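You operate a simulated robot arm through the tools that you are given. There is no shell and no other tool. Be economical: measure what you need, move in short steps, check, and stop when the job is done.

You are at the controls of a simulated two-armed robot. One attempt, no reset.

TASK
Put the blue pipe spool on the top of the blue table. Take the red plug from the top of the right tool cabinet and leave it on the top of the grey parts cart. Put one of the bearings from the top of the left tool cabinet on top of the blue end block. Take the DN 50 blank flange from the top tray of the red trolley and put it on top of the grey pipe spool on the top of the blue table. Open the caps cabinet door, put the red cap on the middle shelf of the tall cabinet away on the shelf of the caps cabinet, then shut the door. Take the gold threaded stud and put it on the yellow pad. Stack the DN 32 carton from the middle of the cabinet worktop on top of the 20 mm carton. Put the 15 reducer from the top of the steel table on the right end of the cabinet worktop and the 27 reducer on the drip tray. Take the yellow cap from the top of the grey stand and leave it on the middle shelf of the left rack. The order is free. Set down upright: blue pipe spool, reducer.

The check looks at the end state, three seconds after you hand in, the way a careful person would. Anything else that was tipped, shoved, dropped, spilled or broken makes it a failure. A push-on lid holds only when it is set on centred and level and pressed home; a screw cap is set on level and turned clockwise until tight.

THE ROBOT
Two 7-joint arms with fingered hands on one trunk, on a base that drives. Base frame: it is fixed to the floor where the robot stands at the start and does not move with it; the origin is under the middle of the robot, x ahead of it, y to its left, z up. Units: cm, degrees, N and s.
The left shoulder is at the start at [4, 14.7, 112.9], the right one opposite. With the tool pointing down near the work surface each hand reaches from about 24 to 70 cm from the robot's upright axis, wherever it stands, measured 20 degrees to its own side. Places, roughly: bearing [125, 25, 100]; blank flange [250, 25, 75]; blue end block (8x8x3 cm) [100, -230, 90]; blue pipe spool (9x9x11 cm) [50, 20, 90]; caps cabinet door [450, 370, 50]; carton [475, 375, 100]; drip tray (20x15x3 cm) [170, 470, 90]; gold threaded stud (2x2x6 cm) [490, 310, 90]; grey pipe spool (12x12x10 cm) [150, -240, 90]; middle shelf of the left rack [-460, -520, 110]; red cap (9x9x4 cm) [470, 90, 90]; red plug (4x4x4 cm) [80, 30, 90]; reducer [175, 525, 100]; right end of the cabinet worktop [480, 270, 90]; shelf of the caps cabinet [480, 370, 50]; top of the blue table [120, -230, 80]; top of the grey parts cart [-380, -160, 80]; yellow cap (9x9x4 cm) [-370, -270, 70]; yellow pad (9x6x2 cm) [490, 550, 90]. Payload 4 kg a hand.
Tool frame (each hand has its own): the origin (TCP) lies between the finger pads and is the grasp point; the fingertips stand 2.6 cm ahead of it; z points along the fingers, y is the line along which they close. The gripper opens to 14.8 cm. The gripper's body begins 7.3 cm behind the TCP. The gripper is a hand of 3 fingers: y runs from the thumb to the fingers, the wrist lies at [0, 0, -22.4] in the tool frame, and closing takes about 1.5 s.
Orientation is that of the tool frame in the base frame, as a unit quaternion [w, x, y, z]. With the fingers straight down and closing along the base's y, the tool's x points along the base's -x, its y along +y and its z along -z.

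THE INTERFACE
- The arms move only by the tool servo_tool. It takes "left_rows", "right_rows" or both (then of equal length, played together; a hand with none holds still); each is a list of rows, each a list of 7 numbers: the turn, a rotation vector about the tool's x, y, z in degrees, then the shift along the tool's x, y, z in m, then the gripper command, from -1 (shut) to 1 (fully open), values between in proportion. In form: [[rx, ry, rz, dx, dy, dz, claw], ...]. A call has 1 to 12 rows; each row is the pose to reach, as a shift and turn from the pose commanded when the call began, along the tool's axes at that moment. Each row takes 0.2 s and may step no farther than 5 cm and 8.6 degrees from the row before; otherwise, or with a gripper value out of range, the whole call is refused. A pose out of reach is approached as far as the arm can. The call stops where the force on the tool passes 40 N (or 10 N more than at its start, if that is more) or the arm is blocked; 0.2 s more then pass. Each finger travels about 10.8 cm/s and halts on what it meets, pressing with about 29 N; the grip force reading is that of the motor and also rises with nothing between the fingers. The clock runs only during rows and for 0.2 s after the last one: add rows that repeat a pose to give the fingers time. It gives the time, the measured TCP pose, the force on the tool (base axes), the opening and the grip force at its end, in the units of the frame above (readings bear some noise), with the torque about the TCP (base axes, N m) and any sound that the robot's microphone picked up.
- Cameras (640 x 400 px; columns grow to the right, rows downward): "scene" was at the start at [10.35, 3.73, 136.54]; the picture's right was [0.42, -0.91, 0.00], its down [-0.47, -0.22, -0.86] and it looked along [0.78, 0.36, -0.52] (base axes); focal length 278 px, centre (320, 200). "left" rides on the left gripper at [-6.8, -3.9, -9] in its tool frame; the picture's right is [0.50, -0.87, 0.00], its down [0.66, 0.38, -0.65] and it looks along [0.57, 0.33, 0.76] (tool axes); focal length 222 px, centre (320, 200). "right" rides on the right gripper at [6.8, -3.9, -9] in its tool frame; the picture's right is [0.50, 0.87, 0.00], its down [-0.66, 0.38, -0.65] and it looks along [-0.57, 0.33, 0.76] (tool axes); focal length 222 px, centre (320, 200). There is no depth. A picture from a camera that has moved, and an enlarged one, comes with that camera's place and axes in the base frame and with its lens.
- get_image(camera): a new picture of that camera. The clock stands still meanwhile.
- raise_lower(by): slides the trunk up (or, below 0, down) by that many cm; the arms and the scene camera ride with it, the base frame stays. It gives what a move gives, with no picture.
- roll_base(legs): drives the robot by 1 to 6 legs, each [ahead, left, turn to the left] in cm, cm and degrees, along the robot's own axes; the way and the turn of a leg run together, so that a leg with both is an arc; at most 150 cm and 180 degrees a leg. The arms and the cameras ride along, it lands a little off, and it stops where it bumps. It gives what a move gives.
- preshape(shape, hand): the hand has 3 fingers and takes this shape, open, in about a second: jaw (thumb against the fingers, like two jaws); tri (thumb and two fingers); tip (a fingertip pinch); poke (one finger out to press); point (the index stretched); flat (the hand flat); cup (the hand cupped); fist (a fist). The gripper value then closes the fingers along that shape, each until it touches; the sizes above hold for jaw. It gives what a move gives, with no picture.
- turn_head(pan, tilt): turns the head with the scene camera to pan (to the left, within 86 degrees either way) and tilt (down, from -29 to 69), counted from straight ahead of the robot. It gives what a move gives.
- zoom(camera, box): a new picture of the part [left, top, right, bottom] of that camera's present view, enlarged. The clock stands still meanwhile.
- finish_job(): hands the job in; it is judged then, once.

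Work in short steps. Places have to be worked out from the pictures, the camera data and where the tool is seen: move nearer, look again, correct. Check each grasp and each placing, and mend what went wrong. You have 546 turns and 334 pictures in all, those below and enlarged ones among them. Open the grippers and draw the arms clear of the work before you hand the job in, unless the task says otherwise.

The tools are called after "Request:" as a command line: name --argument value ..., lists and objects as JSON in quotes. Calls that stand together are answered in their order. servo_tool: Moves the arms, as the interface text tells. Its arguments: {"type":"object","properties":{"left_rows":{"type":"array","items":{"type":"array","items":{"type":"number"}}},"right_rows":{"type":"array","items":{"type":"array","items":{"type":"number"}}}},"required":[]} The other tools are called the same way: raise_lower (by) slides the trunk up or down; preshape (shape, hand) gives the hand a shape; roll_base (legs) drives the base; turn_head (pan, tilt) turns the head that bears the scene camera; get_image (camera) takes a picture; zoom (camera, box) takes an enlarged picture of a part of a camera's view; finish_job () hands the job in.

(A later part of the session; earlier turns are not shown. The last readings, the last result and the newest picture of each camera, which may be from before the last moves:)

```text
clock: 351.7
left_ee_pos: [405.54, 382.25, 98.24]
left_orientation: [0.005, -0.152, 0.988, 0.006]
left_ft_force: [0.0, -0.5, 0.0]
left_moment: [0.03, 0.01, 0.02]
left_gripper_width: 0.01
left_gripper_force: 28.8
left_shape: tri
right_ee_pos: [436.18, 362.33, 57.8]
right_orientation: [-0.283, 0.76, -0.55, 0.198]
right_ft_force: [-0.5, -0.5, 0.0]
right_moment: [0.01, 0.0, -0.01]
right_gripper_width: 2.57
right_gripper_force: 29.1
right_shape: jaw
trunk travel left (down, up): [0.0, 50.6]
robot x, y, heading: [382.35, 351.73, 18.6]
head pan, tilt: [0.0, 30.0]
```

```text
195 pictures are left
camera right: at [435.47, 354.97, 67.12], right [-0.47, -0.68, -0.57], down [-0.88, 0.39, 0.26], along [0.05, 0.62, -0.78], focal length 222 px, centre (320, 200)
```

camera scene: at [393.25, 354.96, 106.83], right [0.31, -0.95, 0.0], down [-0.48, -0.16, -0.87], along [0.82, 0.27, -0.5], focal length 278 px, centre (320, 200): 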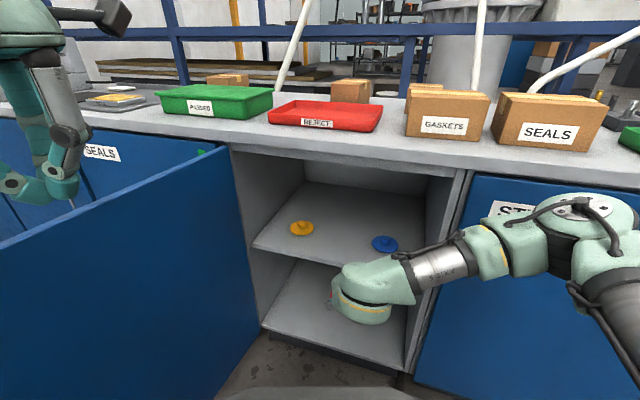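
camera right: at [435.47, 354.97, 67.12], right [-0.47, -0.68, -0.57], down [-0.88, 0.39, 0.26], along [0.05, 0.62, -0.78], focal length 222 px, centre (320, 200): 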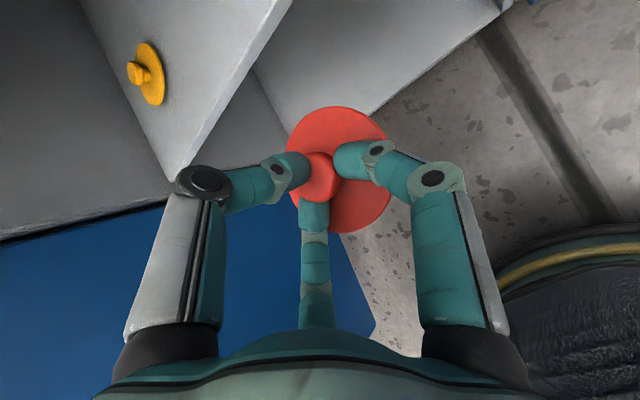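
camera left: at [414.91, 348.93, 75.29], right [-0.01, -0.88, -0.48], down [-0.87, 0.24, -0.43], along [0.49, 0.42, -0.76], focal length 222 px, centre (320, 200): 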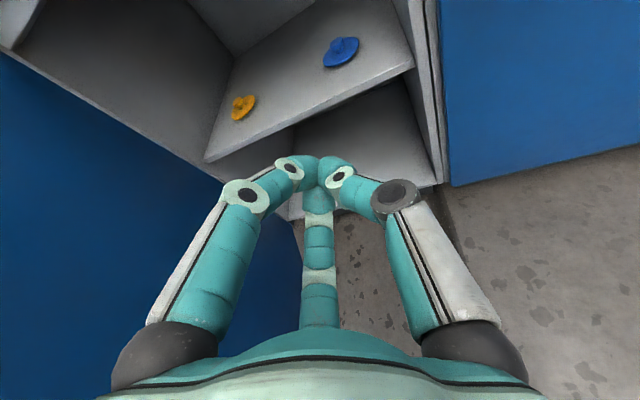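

I extend in steps, watching the elbow against the worktop edge.

Request:
servo_tool --right_rows '[[0, 0, 0, 0, -0.031, 0.029, -1], [0, 0, 0, 0, -0.062, 0.057, -1], [0, 0, 0, 0, -0.093, 0.086, -1], [0, 0, 0, 0, -0.093, 0.086, -1]]'

Request:
get_image --camera "scene"

```text
clock: 352.7
left_ee_pos: [405.62, 382.19, 98.1]
left_orientation: [0.006, -0.152, 0.988, 0.005]
left_ft_force: [0.4, -0.6, 0.0]
left_moment: [0.04, 0.01, 0.01]
left_gripper_width: 0.0
left_gripper_force: 29.1
left_shape: tri
right_ee_pos: [448.21, 366.46, 57.36]
right_orientation: [-0.282, 0.761, -0.55, 0.197]
right_ft_force: [-0.4, 0.4, -1.1]
right_moment: [0.0, -0.02, 0.04]
right_gripper_width: 2.55
right_gripper_force: 29.1
right_shape: jaw
trunk travel left (down, up): [0.0, 50.6]
robot x, y, heading: [382.51, 351.52, 18.4]
head pan, tilt: [0.0, 30.0]
```

```text
194 pictures are left
camera scene: at [393.24, 354.99, 106.83], right [0.31, -0.95, 0.0], down [-0.48, -0.16, -0.87], along [0.82, 0.27, -0.5], focal length 278 px, centre (320, 200)
```

scene: 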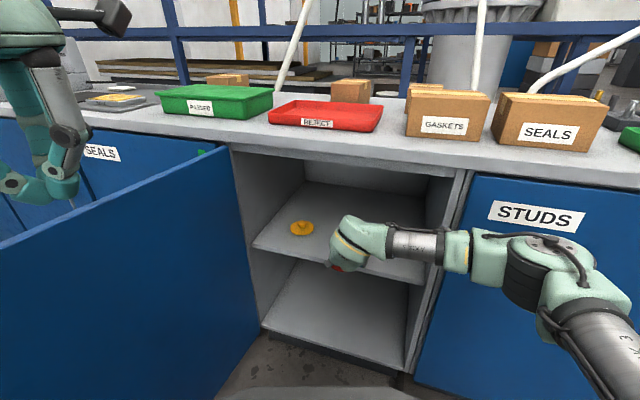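

Request:
servo_tool --right_rows '[[0, 0, 0, 0, -0.023, 0.022, -1], [0, 0, 0, 0, -0.046, 0.045, -1], [0, 0, 0, 0, -0.046, 0.045, -1]]'

Request:
get_image --camera "scene"

Request:
get_image --camera "right"

```text
clock: 353.5
left_ee_pos: [405.53, 382.17, 98.08]
left_orientation: [0.005, -0.153, 0.988, 0.005]
left_ft_force: [-0.2, -0.6, -0.6]
left_moment: [0.01, -0.02, 0.05]
left_gripper_width: 0.0
left_gripper_force: 29.2
left_shape: tri
right_ee_pos: [454.23, 368.35, 56.93]
right_orientation: [-0.283, 0.76, -0.551, 0.198]
right_ft_force: [-0.4, -0.2, 0.1]
right_moment: [-0.02, 0.02, -0.02]
right_gripper_width: 2.54
right_gripper_force: 29.0
right_shape: jaw
trunk travel left (down, up): [0.0, 50.6]
robot x, y, heading: [382.83, 351.58, 18.3]
head pan, tilt: [0.0, 30.0]
```

```text
193 pictures are left
camera scene: at [393.25, 354.98, 106.83], right [0.31, -0.95, 0.0], down [-0.48, -0.16, -0.87], along [0.82, 0.27, -0.5], focal length 278 px, centre (320, 200)
```

scene: 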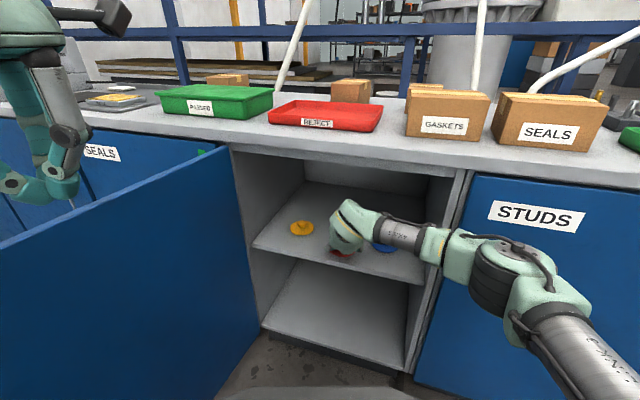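

```text
192 pictures are left
camera right: at [453.67, 360.91, 66.35], right [-0.47, -0.68, -0.57], down [-0.88, 0.39, 0.26], along [0.05, 0.62, -0.78], focal length 222 px, centre (320, 200)
```

right: 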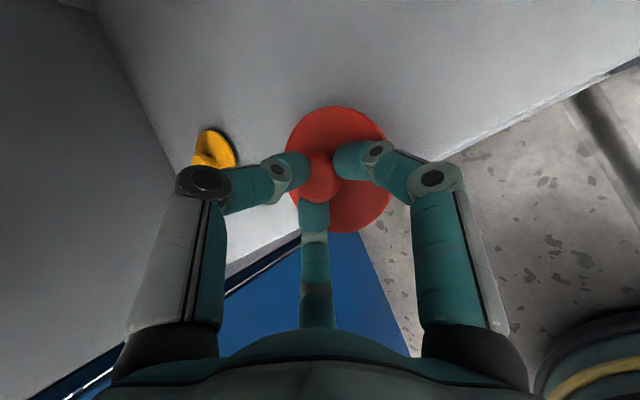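

Plenty of clearance. I move the last 6.5 cm in and start lowering.

Request:
servo_tool --right_rows '[[0, 0, 0, 0, -0.026, 0.022, -1], [0, 0, 0, 0, -0.051, 0.043, -1], [0, 0, 0, 0, -0.046, 0.05, -1], [0, 0, 0, 0, -0.041, 0.056, -1], [0, 0, 0, 0, -0.041, 0.056, -1]]'

Request:
zoom --camera "scene" --box '[250, 170, 450, 295]'

```text
clock: 354.7
left_ee_pos: [405.59, 382.14, 98.18]
left_orientation: [0.006, -0.153, 0.988, 0.005]
left_ft_force: [-0.7, 1.3, 0.5]
left_moment: [0.03, 0.01, -0.03]
left_gripper_width: 0.0
left_gripper_force: 28.7
left_shape: tri
right_ee_pos: [460.7, 370.48, 55.47]
right_orientation: [-0.283, 0.761, -0.55, 0.198]
right_ft_force: [0.3, 1.0, -1.0]
right_moment: [0.0, -0.01, 0.02]
right_gripper_width: 2.53
right_gripper_force: 29.0
right_shape: jaw
trunk travel left (down, up): [0.0, 50.6]
robot x, y, heading: [382.94, 351.54, 18.3]
head pan, tilt: [0.0, 30.0]
```

```text
3.20 times, centred on (350, 232) of scene
camera zoom: at [393.26, 354.99, 106.83], right [0.31, -0.95, 0.0], down [-0.48, -0.16, -0.87], along [0.82, 0.27, -0.5], focal length 890 px, centre (224, 96)
```

zoom: 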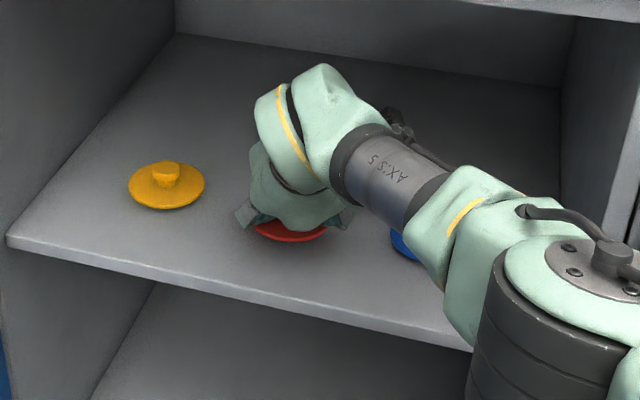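

Request:
servo_tool --right_rows '[[0, 0, 0, 0, 0.003, 0.004, -1], [0, 0, 0, 0, 0.006, 0.007, -1], [0, 0, 0, 0, 0.009, 0.0105, -1]]'

```text
clock: 355.5
left_ee_pos: [405.55, 382.28, 98.12]
left_orientation: [0.006, -0.153, 0.988, 0.006]
left_ft_force: [-0.2, -0.1, 0.2]
left_moment: [0.01, 0.0, 0.06]
left_gripper_width: 0.02
left_gripper_force: 28.8
left_shape: tri
right_ee_pos: [460.58, 370.53, 54.04]
right_orientation: [-0.283, 0.76, -0.551, 0.198]
right_ft_force: [0.7, 0.5, -1.4]
right_moment: [0.0, 0.0, -0.02]
right_gripper_width: 2.53
right_gripper_force: 28.7
right_shape: jaw
trunk travel left (down, up): [0.0, 50.6]
robot x, y, heading: [382.63, 351.8, 18.1]
head pan, tilt: [0.0, 30.0]
```

Request:
servo_tool --right_rows '[[0, 0, 0, 0, 0.002, 0.002, -1], [0, 0, 0, 0, 0.004, 0.004, -1], [0, 0, 0, 0, 0.005, 0.006, -1]]'

Request:
zoom --camera "scene" --box '[290, 210, 390, 270]'

```text
clock: 356.3
left_ee_pos: [405.33, 382.21, 98.25]
left_orientation: [0.007, -0.153, 0.988, 0.006]
left_ft_force: [0.2, 0.0, 0.6]
left_moment: [0.0, 0.01, -0.01]
left_gripper_width: 0.0
left_gripper_force: 29.7
left_shape: tri
right_ee_pos: [460.56, 370.52, 53.64]
right_orientation: [-0.287, 0.759, -0.548, 0.201]
right_ft_force: [0.9, -1.8, 23.0]
right_moment: [0.1, -0.31, -0.04]
right_gripper_width: 2.66
right_gripper_force: 29.4
right_shape: jaw
trunk travel left (down, up): [0.0, 50.6]
robot x, y, heading: [382.45, 351.77, 18.2]
head pan, tilt: [0.0, 30.0]
```

```text
6.40 times, centred on (340, 240) of scene
camera zoom: at [392.97, 354.92, 106.88], right [0.31, -0.95, 0.0], down [-0.47, -0.16, -0.87], along [0.82, 0.27, -0.5], focal length 1779 px, centre (192, -56)
```

zoom: 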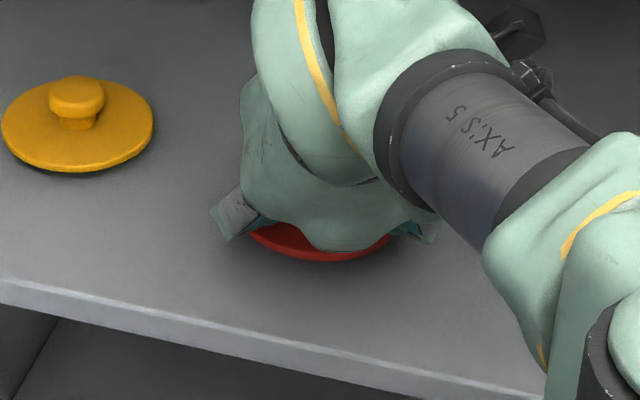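

The cap is on the shelf (23 N contact). I ease off, open, and withdraw along the tool axis.

Request:
servo_tool --right_rows '[[0, 0, 0, 0, -0.001, -0.002, -0.8], [0, 0, 0, 0, -0.001, -0.002, -0.5], [0, 0, 0, 0, -0.001, -0.002, -0.3], [0, 0, 0, 0, -0.001, -0.002, -0.25], [0, 0, 0, 0, -0.001, -0.002, -0.25], [0, 0, 0, 0, -0.001, -0.015, -0.25], [0, 0, 0, 0, -0.001, -0.03, -0.25], [0, 0, 0, 0, -0.001, -0.045, -0.25]]'

Request:
get_image --camera "right"

Request:
zoom --camera "scene" --box '[250, 170, 450, 295]'

```text
clock: 358.1
left_ee_pos: [405.53, 382.15, 98.02]
left_orientation: [0.005, -0.153, 0.988, 0.005]
left_ft_force: [0.7, 0.5, -0.4]
left_moment: [-0.01, -0.04, 0.01]
left_gripper_width: 0.03
left_gripper_force: 29.5
left_shape: tri
right_ee_pos: [460.41, 371.29, 56.22]
right_orientation: [-0.282, 0.761, -0.55, 0.197]
right_ft_force: [-0.8, -0.1, 0.4]
right_moment: [0.0, -0.02, 0.02]
right_gripper_width: 5.53
right_gripper_force: 0.0
right_shape: jaw
right hand out of reach, approached as far as the arm can: row 6, 7, 8
trunk travel left (down, up): [0.0, 50.6]
robot x, y, heading: [382.48, 351.32, 18.4]
head pan, tilt: [0.0, 30.0]
```

```text
189 pictures are left
camera right: at [459.84, 363.94, 65.61], right [-0.47, -0.68, -0.56], down [-0.88, 0.39, 0.26], along [0.04, 0.62, -0.78], focal length 222 px, centre (320, 200)
```

right: 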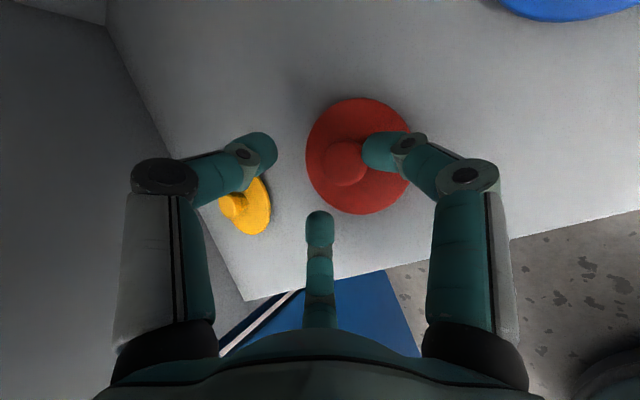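

```text
3.20 times, centred on (350, 232) of scene
camera zoom: at [393.23, 355.0, 106.83], right [0.31, -0.95, 0.0], down [-0.48, -0.16, -0.87], along [0.82, 0.27, -0.5], focal length 890 px, centre (224, 96)
```

zoom: 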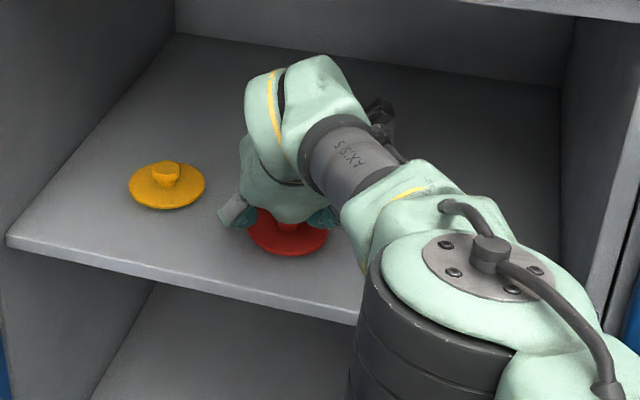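

The cap is free. I lift 2 cm with the trunk and back the base straight out.

Request:
raise_lower --by 2

Request:
get_image --camera "right"

```text
clock: 358.8
left_ee_pos: [405.48, 382.18, 99.97]
left_orientation: [0.006, -0.153, 0.988, 0.006]
left_ft_force: [-0.2, -0.5, -0.2]
left_moment: [0.03, 0.02, 0.01]
left_gripper_width: 0.01
left_gripper_force: 29.4
left_shape: tri
right_ee_pos: [460.45, 371.41, 57.99]
right_orientation: [-0.281, 0.762, -0.549, 0.197]
right_ft_force: [-0.7, -0.5, -0.2]
right_moment: [-0.01, 0.0, -0.01]
right_gripper_width: 5.5
right_gripper_force: 0.1
right_shape: jaw
trunk travel left (down, up): [-2.0, 48.6]
robot x, y, heading: [382.84, 351.88, 18.2]
head pan, tilt: [0.0, 30.0]
```

```text
187 pictures are left
camera right: at [459.89, 363.94, 67.5], right [-0.47, -0.68, -0.56], down [-0.88, 0.39, 0.26], along [0.05, 0.62, -0.78], focal length 222 px, centre (320, 200)
```

right: 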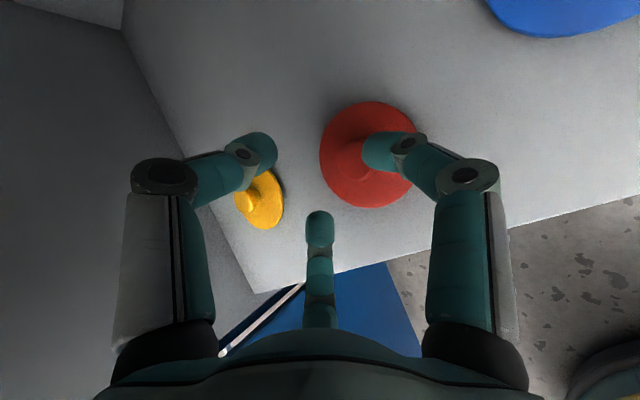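

Request:
roll_base --legs '[[-26, 0, 0]]'

Request:
get_image --camera "scene"

```text
clock: 360.6
left_ee_pos: [380.8, 373.94, 99.99]
left_orientation: [0.005, -0.152, 0.988, 0.006]
left_ft_force: [-0.1, -0.4, 0.1]
left_moment: [0.03, 0.03, 0.02]
left_gripper_width: 0.0
left_gripper_force: 29.0
left_shape: tri
right_ee_pos: [435.7, 362.95, 58.19]
right_orientation: [-0.282, 0.76, -0.551, 0.199]
right_ft_force: [-0.3, 0.0, -0.9]
right_moment: [0.04, 0.0, 0.04]
right_gripper_width: 5.51
right_gripper_force: 0.0
right_shape: jaw
trunk travel left (down, up): [-2.0, 48.6]
robot x, y, heading: [357.9, 343.59, 17.9]
head pan, tilt: [0.0, 30.0]
```

```text
186 pictures are left
camera scene: at [368.41, 346.85, 108.72], right [0.31, -0.95, 0.0], down [-0.48, -0.15, -0.87], along [0.82, 0.27, -0.5], focal length 278 px, centre (320, 200)
```

scene: 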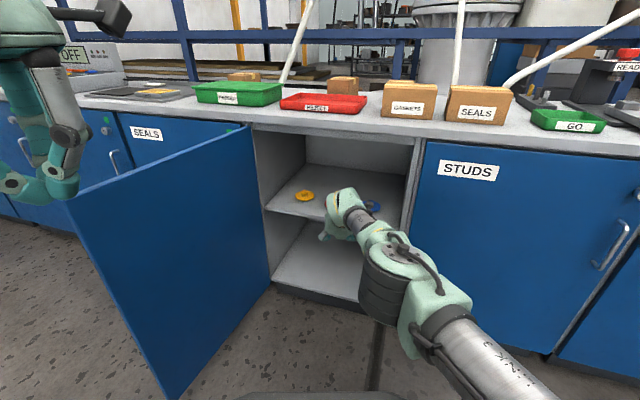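

Now to shut the door. I back off, go around to the door's outer (north) side with the right hand closed, and sweep it shut.

Request:
roll_base --legs '[[-55, 0, -18], [0, 107, 0]]'

Request:
servo_tool --right_rows '[[0, 0, 0, 0, 0, 0, -0.6], [0, 0, 0, 0, 0, 0, -1], [0, 0, 0, 0, 0, 0, -1]]'

Request:
turn_head --pan -10 --tilt 30

Request:
get_image --camera "scene"

```text
clock: 369.0
left_ee_pos: [336.16, 467.55, 99.97]
left_orientation: [0.006, 0.007, 1.0, 0.004]
left_ft_force: [-0.3, 0.7, 0.0]
left_moment: [-0.02, 0.0, 0.01]
left_gripper_width: 0.0
left_gripper_force: 28.9
left_shape: tri
right_ee_pos: [384.75, 439.72, 58.12]
right_orientation: [0.247, -0.663, 0.664, -0.241]
right_ft_force: [0.3, 0.2, -0.9]
right_moment: [0.01, -0.03, 0.02]
right_gripper_width: 5.52
right_gripper_force: 0.0
right_shape: jaw
trunk travel left (down, up): [-2.0, 48.6]
robot x, y, heading: [304.95, 445.69, -0.3]
head pan, tilt: [0.0, 30.0]
```

```text
clock: 369.8
left_ee_pos: [336.09, 467.48, 99.93]
left_orientation: [0.006, 0.007, 1.0, 0.004]
left_ft_force: [0.2, -0.4, -0.7]
left_moment: [-0.02, -0.06, -0.01]
left_gripper_width: 0.0
left_gripper_force: 28.8
left_shape: tri
right_ee_pos: [384.72, 439.83, 58.14]
right_orientation: [0.246, -0.663, 0.665, -0.241]
right_ft_force: [0.2, 0.3, -0.4]
right_moment: [0.01, 0.0, 0.04]
right_gripper_width: 0.02
right_gripper_force: 29.1
right_shape: jaw
trunk travel left (down, up): [-2.0, 48.6]
robot x, y, heading: [304.77, 445.86, -0.1]
head pan, tilt: [0.0, 30.0]
```

```text
clock: 370.5
left_ee_pos: [336.06, 467.59, 99.95]
left_orientation: [0.006, 0.008, 1.0, 0.005]
left_ft_force: [1.3, -0.4, -0.7]
left_moment: [0.02, 0.01, 0.01]
left_gripper_width: 0.01
left_gripper_force: 29.1
left_shape: tri
right_ee_pos: [384.71, 439.84, 58.19]
right_orientation: [0.247, -0.663, 0.664, -0.24]
right_ft_force: [-0.2, 0.3, -1.3]
right_moment: [0.03, -0.02, 0.02]
right_gripper_width: 0.02
right_gripper_force: 28.6
right_shape: jaw
trunk travel left (down, up): [-2.0, 48.6]
robot x, y, heading: [304.33, 445.73, -0.2]
head pan, tilt: [-10.0, 30.0]
```

```text
185 pictures are left
camera scene: at [315.7, 444.0, 108.71], right [-0.18, -0.98, 0.0], down [-0.49, 0.09, -0.87], along [0.85, -0.15, -0.5], focal length 278 px, centre (320, 200)
```

scene: 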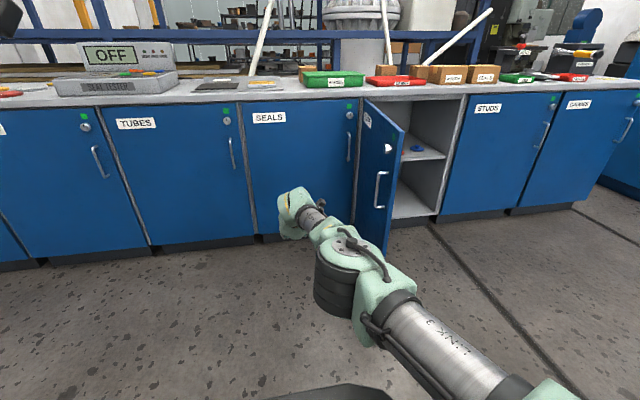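

Request:
roll_base --legs '[[31, 0, 0], [0, -65, 0]]'

Request:
get_image --camera "scene"

```text
clock: 375.8
left_ee_pos: [367.57, 403.11, 99.96]
left_orientation: [0.006, 0.009, 1.0, 0.004]
left_ft_force: [-0.8, -0.8, -1.1]
left_moment: [0.02, -0.01, 0.02]
left_gripper_width: 0.0
left_gripper_force: 29.0
left_shape: tri
right_ee_pos: [416.05, 375.19, 58.16]
right_orientation: [0.247, -0.66, 0.667, -0.24]
right_ft_force: [0.5, 0.2, -0.2]
right_moment: [-0.03, -0.01, -0.01]
right_gripper_width: 0.0
right_gripper_force: 29.0
right_shape: jaw
trunk travel left (down, up): [-2.0, 48.6]
robot x, y, heading: [335.8, 381.29, -0.5]
head pan, tilt: [-10.0, 30.0]
```

```text
184 pictures are left
camera scene: at [347.07, 379.78, 108.71], right [-0.18, -0.98, 0.0], down [-0.49, 0.09, -0.87], along [0.85, -0.16, -0.5], focal length 278 px, centre (320, 200)
```

scene: 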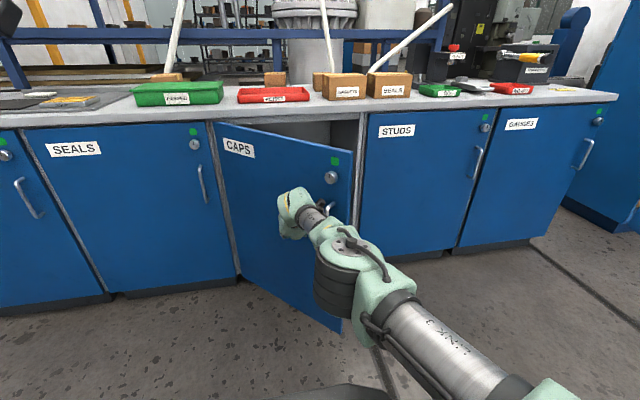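

The door is about 45° open. I push it shut by driving forward.

Request:
roll_base --legs '[[28, 0, 0.5]]'

Request:
get_image --camera "scene"

```text
clock: 377.8
left_ee_pos: [395.53, 403.18, 99.87]
left_orientation: [0.005, 0.007, 1.0, 0.004]
left_ft_force: [0.6, 0.0, -0.3]
left_moment: [0.0, 0.04, 0.01]
left_gripper_width: 0.01
left_gripper_force: 28.9
left_shape: tri
right_ee_pos: [444.09, 375.46, 58.02]
right_orientation: [0.246, -0.663, 0.665, -0.24]
right_ft_force: [0.3, 0.3, 0.6]
right_moment: [0.0, -0.01, -0.03]
right_gripper_width: 0.02
right_gripper_force: 28.6
right_shape: jaw
trunk travel left (down, up): [-2.0, 48.6]
robot x, y, heading: [363.85, 381.8, -0.1]
head pan, tilt: [-10.0, 30.0]
```

```text
183 pictures are left
camera scene: at [375.1, 379.68, 108.7], right [-0.18, -0.98, 0.0], down [-0.49, 0.09, -0.87], along [0.85, -0.15, -0.5], focal length 278 px, centre (320, 200)
```

scene: 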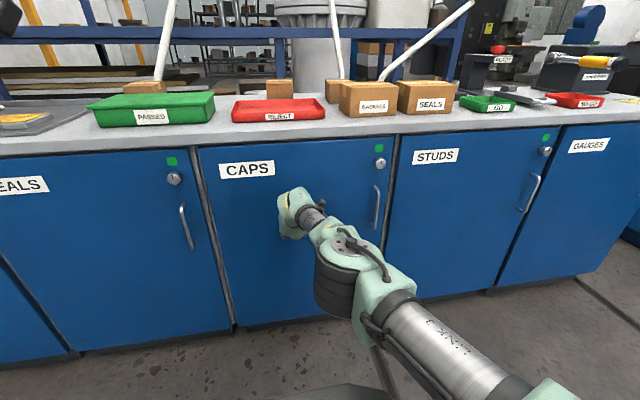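

Nearly shut. I push a little further until contact resists.

Request:
roll_base --legs '[[6, 0, 0]]'

Request:
zoom --camera "scene" --box '[180, 110, 440, 340]'

```text
clock: 378.7
left_ee_pos: [399.0, 403.1, 100.01]
left_orientation: [0.006, 0.009, 1.0, 0.005]
left_ft_force: [0.3, -0.4, 0.0]
left_moment: [0.0, 0.02, -0.01]
left_gripper_width: 0.0
left_gripper_force: 28.8
left_shape: tri
right_ee_pos: [447.24, 375.86, 57.74]
right_orientation: [0.242, -0.661, 0.672, -0.23]
right_ft_force: [-16.4, -0.9, 3.4]
right_moment: [0.0, -0.29, -0.01]
right_gripper_width: 0.0
right_gripper_force: 28.7
right_shape: jaw
trunk travel left (down, up): [-2.0, 48.6]
robot x, y, heading: [367.7, 380.99, -0.3]
head pan, tilt: [-10.0, 30.0]
stopped in leg 1: the force on the tool passed its limit at 118 N (the readings are from after the stop); the commanded pose is now the measured one
```

```text
1.74 times, centred on (310, 225) of scene
camera zoom: at [378.6, 379.63, 108.73], right [-0.18, -0.98, 0.0], down [-0.49, 0.09, -0.87], along [0.85, -0.16, -0.5], focal length 484 px, centre (337, 156)
```

zoom: 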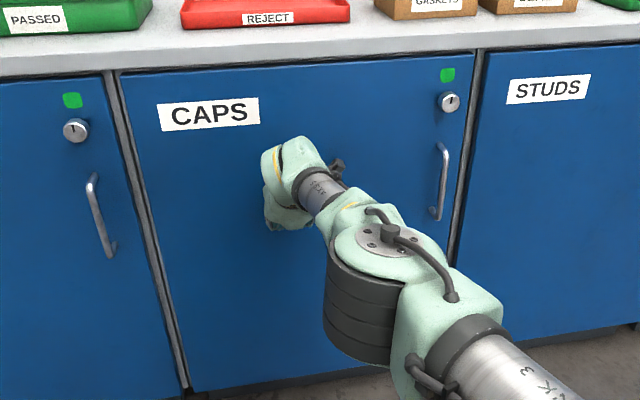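

The door is shut. I back off, raise the trunk, and bring the right hand back to vertical.

Request:
roll_base --legs '[[-35, 0, 0]]'

Request:
raise_lower --by 34

Request:
servo_tool --right_rows '[[0, 0, 8.2, 0, 0, -0.02, 0], [0, 0, 16.4, 0, 0, -0.04, 0.5], [0, 0, 24.6, 0, 0, -0.06, 1], [0, 0, 32.8, 0, 0, -0.08, 1], [0, 0, 41, 0, 0, -0.1, 1], [0, 0, 49.2, 0, 0, -0.1, 1], [0, 0, 57.4, 0, 0, -0.1, 1], [0, 0, 65.6, 0, 0, -0.1, 1], [0, 0, 73.8, 0, 0, -0.1, 1], [0, 0, 82, 0, 0, -0.1, 1], [0, 0, 90, 0, 0, -0.1, 1], [0, 0, 90, 0, 0, -0.1, 1]]'

Request:
servo_tool --right_rows '[[0, 8, 0, 0, 0, 0, 1], [0, 16, 0, 0, 0, 0, 1], [0, 24, 0, 0, 0, 0, 1], [0, 32, 0, 0, 0, 0, 1], [0, 39, 0, 0, 0, 0, 1], [0, 39, 0, 0, 0, 0, 1]]'

Request:
get_image --camera "scene"

```text
clock: 381.0
left_ee_pos: [364.33, 403.28, 99.97]
left_orientation: [0.005, 0.008, 1.0, 0.004]
left_ft_force: [-0.4, -0.2, 0.2]
left_moment: [-0.04, 0.0, -0.01]
left_gripper_width: 0.0
left_gripper_force: 29.1
left_shape: tri
right_ee_pos: [412.43, 375.84, 57.76]
right_orientation: [0.242, -0.662, 0.671, -0.23]
right_ft_force: [0.7, 0.2, 0.8]
right_moment: [0.02, 0.02, 0.01]
right_gripper_width: 0.0
right_gripper_force: 29.0
right_shape: jaw
trunk travel left (down, up): [-2.0, 48.6]
robot x, y, heading: [332.8, 381.45, -0.2]
head pan, tilt: [-10.0, 30.0]
```

```text
clock: 384.3
left_ee_pos: [364.44, 403.39, 133.81]
left_orientation: [0.005, 0.008, 1.0, 0.004]
left_ft_force: [0.5, 0.7, -0.1]
left_moment: [-0.01, 0.02, 0.0]
left_gripper_width: 0.0
left_gripper_force: 29.1
left_shape: tri
right_ee_pos: [412.59, 375.81, 91.57]
right_orientation: [0.242, -0.662, 0.671, -0.23]
right_ft_force: [0.2, 0.6, 0.6]
right_moment: [-0.02, -0.03, 0.02]
right_gripper_width: 0.0
right_gripper_force: 28.8
right_shape: jaw
trunk travel left (down, up): [-36.0, 14.6]
robot x, y, heading: [332.73, 381.61, -0.3]
head pan, tilt: [-10.0, 30.0]
```

```text
clock: 386.9
left_ee_pos: [364.55, 403.29, 133.86]
left_orientation: [0.006, 0.008, 1.0, 0.004]
left_ft_force: [0.6, -0.7, -0.1]
left_moment: [0.0, 0.01, 0.0]
left_gripper_width: 0.0
left_gripper_force: 29.4
left_shape: tri
right_ee_pos: [406.23, 375.83, 99.3]
right_orientation: [0.333, 0.007, 0.943, 0.009]
right_ft_force: [-0.4, 0.0, 0.6]
right_moment: [-0.03, 0.03, -0.01]
right_gripper_width: 14.79
right_gripper_force: 0.0
right_shape: jaw
right hand out of reach, approached as far as the arm can: row 1
trunk travel left (down, up): [-36.0, 14.6]
robot x, y, heading: [332.92, 381.68, -0.3]
head pan, tilt: [-10.0, 30.0]
```

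```text
clock: 388.3
left_ee_pos: [364.44, 403.52, 133.87]
left_orientation: [0.006, 0.008, 1.0, 0.004]
left_ft_force: [0.0, 0.0, -1.3]
left_moment: [0.0, 0.01, 0.01]
left_gripper_width: 0.01
left_gripper_force: 29.3
left_shape: tri
right_ee_pos: [399.93, 373.68, 98.17]
right_orientation: [0.0, 0.004, 1.0, 0.009]
right_ft_force: [-0.2, 0.6, 0.2]
right_moment: [-0.02, -0.01, 0.0]
right_gripper_width: 14.82
right_gripper_force: 0.1
right_shape: jaw
right hand out of reach, approached as far as the arm can: row 3, 4, 5, 6
trunk travel left (down, up): [-36.0, 14.6]
robot x, y, heading: [333.09, 381.58, -0.5]
head pan, tilt: [-10.0, 30.0]
```

```text
181 pictures are left
camera scene: at [343.98, 379.98, 142.66], right [-0.18, -0.98, 0.0], down [-0.49, 0.09, -0.87], along [0.85, -0.16, -0.5], focal length 278 px, centre (320, 200)
```

scene: 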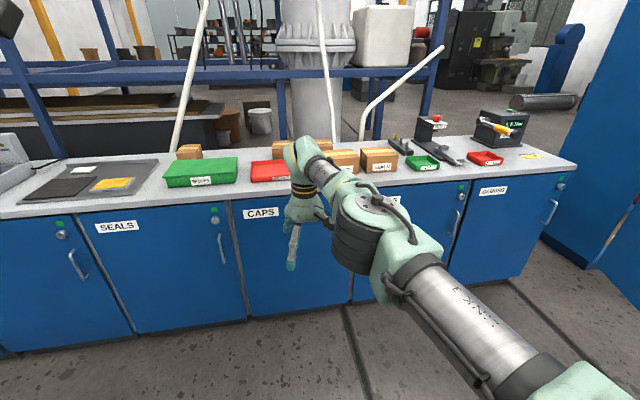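

I retract the right hand to a compact pose, then inspect the cartons on the worktop.

Request:
servo_tool --right_rows '[[0, 0, 0, 0.03, 0, -0.03, 1], [0, 0, 0, 0.06, 0, -0.06, 1], [0, 0, 0, 0.1, 0, -0.09, 1], [0, 0, 0, 0.14, 0, -0.12, 1], [0, 0, 0, 0.18, 0, -0.15, 1], [0, 0, 0, 0.22, 0, -0.18, 1], [0, 0, 0, 0.26, 0, -0.2, 1], [0, 0, 0, 0.3, 0, -0.22, 1], [0, 0, 0, 0.34, 0, -0.22, 1], [0, 0, 0, 0.34, 0, -0.22, 1]]'

Request:
roll_base --legs '[[20, 0, 0.5]]'

Request:
turn_head --pan 0 --tilt 25

Request:
get_image --camera "scene"

```text
clock: 390.5
left_ee_pos: [364.58, 403.46, 133.83]
left_orientation: [0.005, 0.008, 1.0, 0.003]
left_ft_force: [-0.6, 0.4, 0.7]
left_moment: [0.0, 0.0, -0.01]
left_gripper_width: 0.0
left_gripper_force: 29.1
left_shape: tri
right_ee_pos: [365.92, 373.42, 120.26]
right_orientation: [0.0, 0.004, 1.0, 0.01]
right_ft_force: [-0.4, -0.8, -0.5]
right_moment: [0.01, 0.01, -0.01]
right_gripper_width: 14.81
right_gripper_force: 0.0
right_shape: jaw
right hand out of reach, approached as far as the arm can: row 1, 2
trunk travel left (down, up): [-36.0, 14.6]
robot x, y, heading: [332.83, 381.57, -0.3]
head pan, tilt: [-10.0, 30.0]
```

```text
clock: 392.1
left_ee_pos: [384.03, 403.68, 133.94]
left_orientation: [0.006, 0.002, 1.0, 0.004]
left_ft_force: [-0.4, 1.3, 0.1]
left_moment: [0.01, 0.01, -0.01]
left_gripper_width: 0.01
left_gripper_force: 29.1
left_shape: tri
right_ee_pos: [385.84, 373.67, 120.18]
right_orientation: [0.002, -0.002, 1.0, 0.009]
right_ft_force: [0.7, -0.2, -0.1]
right_moment: [-0.01, -0.02, 0.0]
right_gripper_width: 14.8
right_gripper_force: 0.0
right_shape: jaw
trunk travel left (down, up): [-36.0, 14.6]
robot x, y, heading: [352.84, 381.35, 0.5]
head pan, tilt: [-10.0, 30.0]
```

```text
clock: 392.8
left_ee_pos: [384.28, 403.68, 133.84]
left_orientation: [0.006, 0.002, 1.0, 0.005]
left_ft_force: [-0.5, -0.1, 0.0]
left_moment: [0.0, 0.02, -0.01]
left_gripper_width: 0.0
left_gripper_force: 28.5
left_shape: tri
right_ee_pos: [386.06, 373.79, 120.21]
right_orientation: [0.0, -0.002, 1.0, 0.009]
right_ft_force: [0.3, -0.5, 0.1]
right_moment: [0.0, -0.02, 0.0]
right_gripper_width: 14.79
right_gripper_force: 0.0
right_shape: jaw
trunk travel left (down, up): [-36.0, 14.6]
robot x, y, heading: [353.06, 381.66, 0.1]
head pan, tilt: [0.0, 25.0]
```

```text
180 pictures are left
camera scene: at [364.38, 381.54, 143.44], right [0.0, -1.0, 0.0], down [-0.42, 0.0, -0.91], along [0.91, 0.0, -0.42], focal length 278 px, centre (320, 200)
```

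scene: 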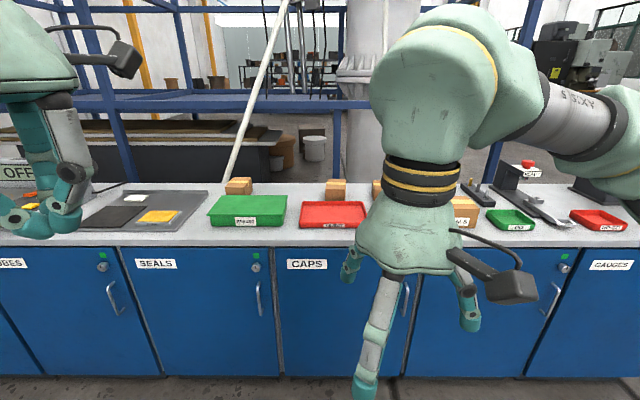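

Request:
zoom --camera "scene" --box '[200, 165, 400, 235]'

```text
3.20 times, centred on (300, 200) of scene
camera zoom: at [364.38, 381.54, 143.44], right [0.0, -1.0, 0.0], down [-0.42, 0.0, -0.91], along [0.91, 0.0, -0.42], focal length 890 px, centre (384, 200)
```

zoom: 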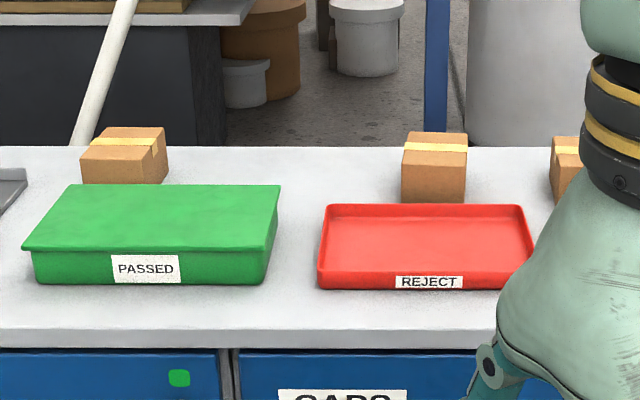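

Three plain cartons stand at the back: A (490, 421), B (484, 374) in the middle, and C (484, 355). I need their labels, so I move closer and look from several angles.

Request:
roll_base --legs '[[52, 8, 0]]'

Request:
turn_head --pan -5 --tilt 40

Request:
get_image --camera "scene"

Request:
get_image --camera "right"

```text
clock: 395.9
left_ee_pos: [436.09, 412.23, 133.85]
left_orientation: [0.006, -0.001, 1.0, 0.004]
left_ft_force: [0.4, -0.1, -0.6]
left_moment: [-0.04, -0.03, -0.03]
left_gripper_width: 0.0
left_gripper_force: 29.3
left_shape: tri
right_ee_pos: [438.14, 382.46, 120.23]
right_orientation: [0.001, -0.006, 1.0, 0.009]
right_ft_force: [-0.2, 0.0, 0.5]
right_moment: [-0.02, -0.02, 0.0]
right_gripper_width: 14.76
right_gripper_force: 0.0
right_shape: jaw
trunk travel left (down, up): [-36.0, 14.6]
robot x, y, heading: [405.14, 390.03, 0.7]
head pan, tilt: [0.0, 25.0]
```

```text
clock: 396.7
left_ee_pos: [436.28, 412.29, 133.9]
left_orientation: [0.005, 0.0, 1.0, 0.004]
left_ft_force: [0.1, -0.3, 0.7]
left_moment: [-0.01, -0.01, -0.01]
left_gripper_width: 0.0
left_gripper_force: 29.2
left_shape: tri
right_ee_pos: [438.23, 382.45, 120.22]
right_orientation: [0.001, -0.006, 1.0, 0.009]
right_ft_force: [-1.0, 0.6, 0.1]
right_moment: [0.03, 0.0, 0.0]
right_gripper_width: 14.8
right_gripper_force: 0.0
right_shape: jaw
trunk travel left (down, up): [-36.0, 14.6]
robot x, y, heading: [405.0, 390.04, 0.5]
head pan, tilt: [-5.0, 40.0]
```

```text
178 pictures are left
camera scene: at [415.77, 389.26, 141.12], right [-0.08, -1.0, 0.0], down [-0.64, 0.05, -0.77], along [0.76, -0.06, -0.64], focal length 278 px, centre (320, 200)
```

scene: 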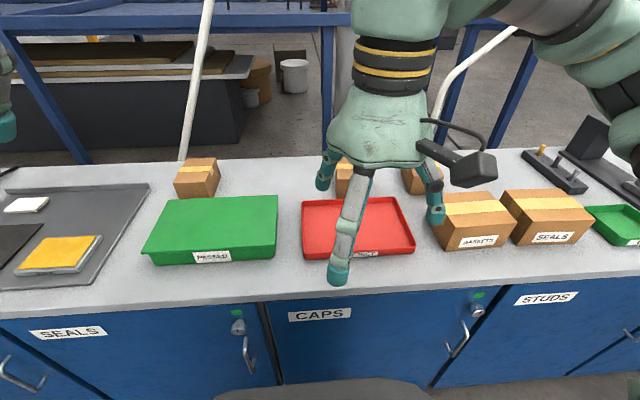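

```text
177 pictures are left
camera right: at [431.52, 378.26, 129.17], right [-0.51, 0.86, 0.02], down [0.65, 0.37, 0.66], along [0.56, 0.35, -0.75], focal length 222 px, centre (320, 200)
```

right: 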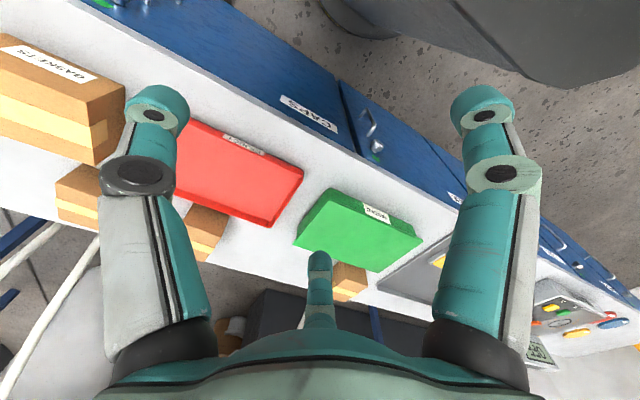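

Request:
roll_base --legs '[[0, -75, -0.5]]'

Request:
turn_head --pan 25 --tilt 35

Request:
get_image --camera "scene"

```text
clock: 400.8
left_ee_pos: [436.74, 335.92, 133.79]
left_orientation: [0.005, 0.007, 1.0, 0.003]
left_ft_force: [-0.2, -0.3, -0.2]
left_moment: [0.01, 0.02, 0.01]
left_gripper_width: 0.01
left_gripper_force: 28.8
left_shape: tri
right_ee_pos: [438.36, 306.0, 120.2]
right_orientation: [0.002, 0.001, 1.0, 0.01]
right_ft_force: [0.6, -1.0, -0.2]
right_moment: [-0.01, 0.0, 0.01]
right_gripper_width: 14.79
right_gripper_force: 0.0
right_shape: jaw
trunk travel left (down, up): [-36.0, 14.6]
robot x, y, heading: [405.4, 314.21, -0.2]
head pan, tilt: [-5.0, 40.0]
```

```text
clock: 401.7
left_ee_pos: [436.72, 335.83, 133.85]
left_orientation: [0.006, 0.006, 1.0, 0.004]
left_ft_force: [0.2, 0.1, 0.6]
left_moment: [0.0, 0.01, 0.02]
left_gripper_width: 0.0
left_gripper_force: 28.3
left_shape: tri
right_ee_pos: [438.39, 305.95, 120.15]
right_orientation: [0.001, 0.001, 1.0, 0.01]
right_ft_force: [-0.6, -0.9, -0.9]
right_moment: [0.0, 0.01, 0.01]
right_gripper_width: 14.8
right_gripper_force: 0.0
right_shape: jaw
trunk travel left (down, up): [-36.0, 14.6]
robot x, y, heading: [405.3, 313.74, -0.3]
head pan, tilt: [25.0, 35.0]
```

```text
176 pictures are left
camera scene: at [415.53, 317.61, 141.88], right [0.42, -0.91, 0.0], down [-0.52, -0.24, -0.82], along [0.74, 0.34, -0.57], focal length 278 px, centre (320, 200)
```

scene: 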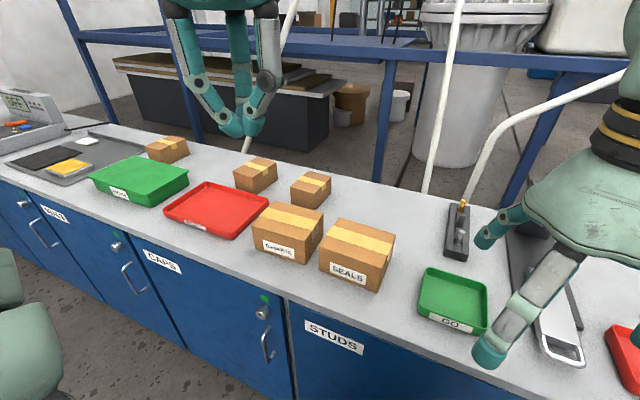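

Request:
zoom --camera "scene" --box '[130, 120, 350, 230]'

Request:
zoom --camera "scene" --box '[400, 170, 560, 350]'

```text
2.91 times, centred on (240, 175) of scene
camera zoom: at [415.53, 317.61, 141.88], right [0.42, -0.91, 0.0], down [-0.52, -0.24, -0.82], along [0.74, 0.34, -0.57], focal length 809 px, centre (553, 273)
```

zoom: 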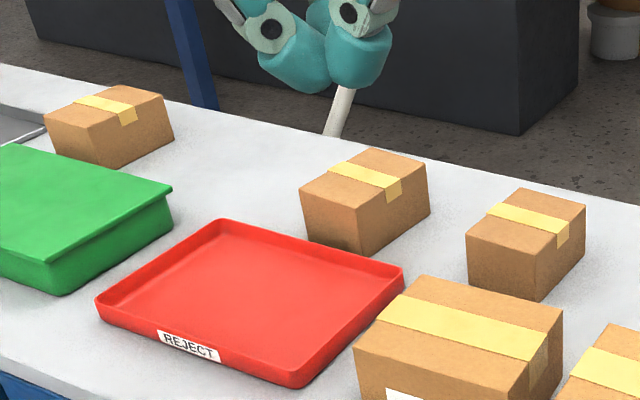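

```text
2.22 times, centred on (480, 260) of scene
camera zoom: at [415.53, 317.61, 141.88], right [0.42, -0.91, 0.0], down [-0.52, -0.24, -0.82], along [0.74, 0.34, -0.57], focal length 618 px, centre (-36, 67)
```

zoom: 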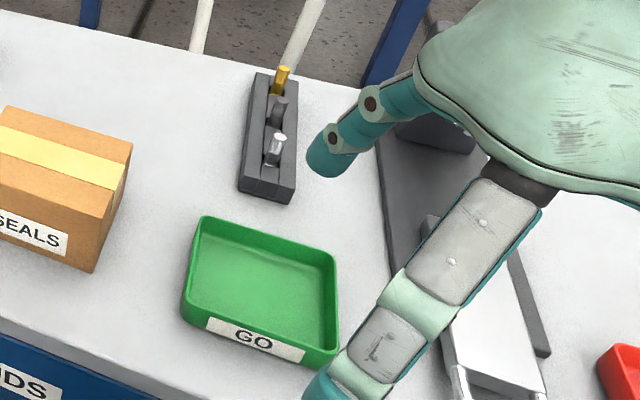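

The south and west faces carry no labels. The gold stud stands in a rack at about (492, 307). I check the cartons' north faces first.

Request:
roll_base --legs '[[-5, 135, 0]]'

Request:
turn_head --pan -35 --tilt 30

Request:
get_image --camera "scene"

```text
clock: 408.5
left_ee_pos: [432.27, 470.18, 133.88]
left_orientation: [0.006, 0.006, 1.0, 0.004]
left_ft_force: [0.6, -0.1, 0.9]
left_moment: [-0.01, 0.0, -0.02]
left_gripper_width: 0.0
left_gripper_force: 28.9
left_shape: tri
right_ee_pos: [433.83, 440.21, 120.27]
right_orientation: [0.001, 0.002, 1.0, 0.009]
right_ft_force: [-0.1, 0.1, 0.8]
right_moment: [-0.01, 0.01, 0.01]
right_gripper_width: 14.8
right_gripper_force: 0.0
right_shape: jaw
trunk travel left (down, up): [-36.0, 14.6]
robot x, y, heading: [400.79, 448.2, -0.5]
head pan, tilt: [25.0, 35.0]
```

```text
clock: 409.8
left_ee_pos: [432.23, 470.1, 133.88]
left_orientation: [0.006, 0.006, 1.0, 0.004]
left_ft_force: [-0.1, -0.2, -0.4]
left_moment: [0.0, -0.03, 0.0]
left_gripper_width: 0.02
left_gripper_force: 29.5
left_shape: tri
right_ee_pos: [433.77, 440.29, 120.27]
right_orientation: [0.001, 0.002, 1.0, 0.01]
right_ft_force: [0.6, 0.7, -0.3]
right_moment: [0.0, -0.02, 0.06]
right_gripper_width: 14.82
right_gripper_force: 0.1
right_shape: jaw
trunk travel left (down, up): [-36.0, 14.6]
robot x, y, heading: [400.3, 448.39, -0.4]
head pan, tilt: [-35.0, 30.0]
```

```text
173 pictures are left
camera scene: at [410.31, 443.01, 142.66], right [-0.58, -0.82, 0.0], down [-0.41, 0.29, -0.87], along [0.71, -0.5, -0.5], focal length 278 px, centre (320, 200)
```

scene: 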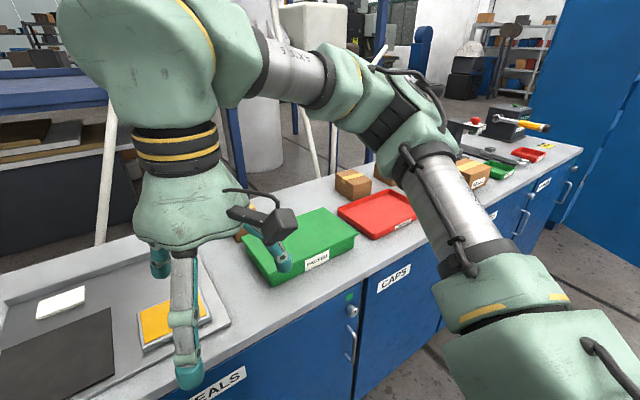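

Request:
zoom --camera "scene" --box '[320, 150, 420, 220]'

Request:
get_image --camera "right"

```text
5.71 times, centred on (370, 185) of scene
camera zoom: at [410.31, 443.01, 142.66], right [-0.58, -0.82, 0.0], down [-0.41, 0.29, -0.87], along [0.71, -0.5, -0.5], focal length 1589 px, centre (34, 286)
```

zoom: 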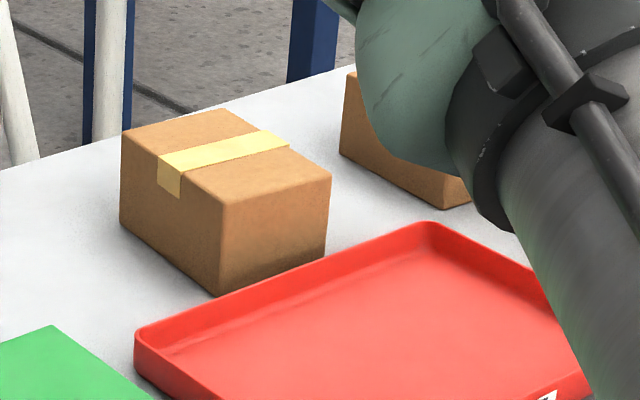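

```text
171 pictures are left
camera right: at [426.98, 436.21, 129.18], right [-0.5, 0.87, 0.02], down [0.66, 0.36, 0.66], along [0.57, 0.34, -0.75], focal length 222 px, centre (320, 200)
```

right: 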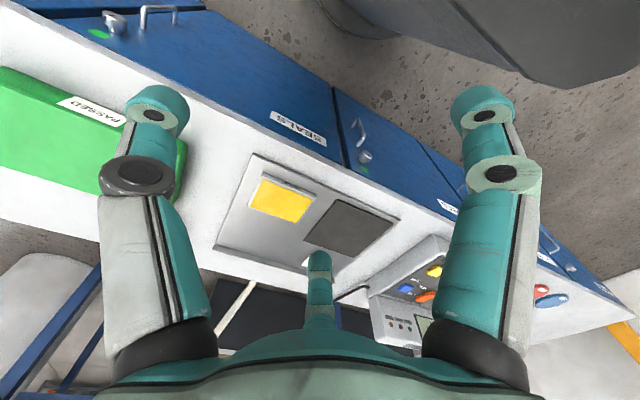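

The north faces are blank too. I look at the north part of the worktop for the pad and any other carton.

Request:
turn_head --pan 40 --tilt 25

Request:
get_image --camera "scene"

```text
clock: 411.2
left_ee_pos: [432.1, 470.03, 133.94]
left_orientation: [0.005, 0.006, 1.0, 0.004]
left_ft_force: [0.0, 0.2, -0.4]
left_moment: [-0.03, 0.01, -0.03]
left_gripper_width: 0.0
left_gripper_force: 28.7
left_shape: tri
right_ee_pos: [433.77, 440.3, 120.22]
right_orientation: [0.0, 0.001, 1.0, 0.01]
right_ft_force: [-0.9, -0.2, 0.9]
right_moment: [0.0, 0.0, -0.02]
right_gripper_width: 14.78
right_gripper_force: 0.2
right_shape: jaw
trunk travel left (down, up): [-36.0, 14.6]
robot x, y, heading: [400.78, 448.52, -0.2]
head pan, tilt: [40.0, 25.0]
```

```text
170 pictures are left
camera scene: at [409.99, 454.09, 143.46], right [0.64, -0.77, 0.0], down [-0.33, -0.27, -0.91], along [0.7, 0.58, -0.42], focal length 278 px, centre (320, 200)
```

scene: 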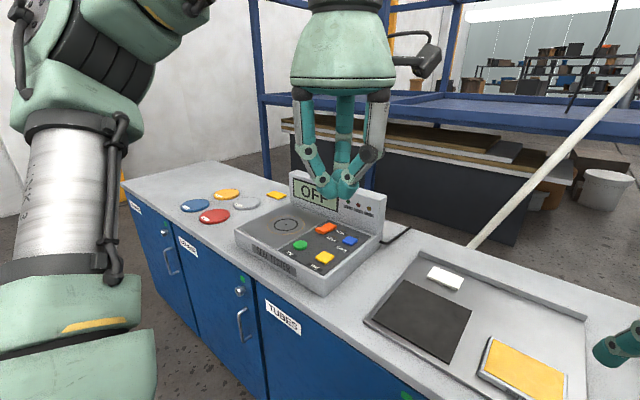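

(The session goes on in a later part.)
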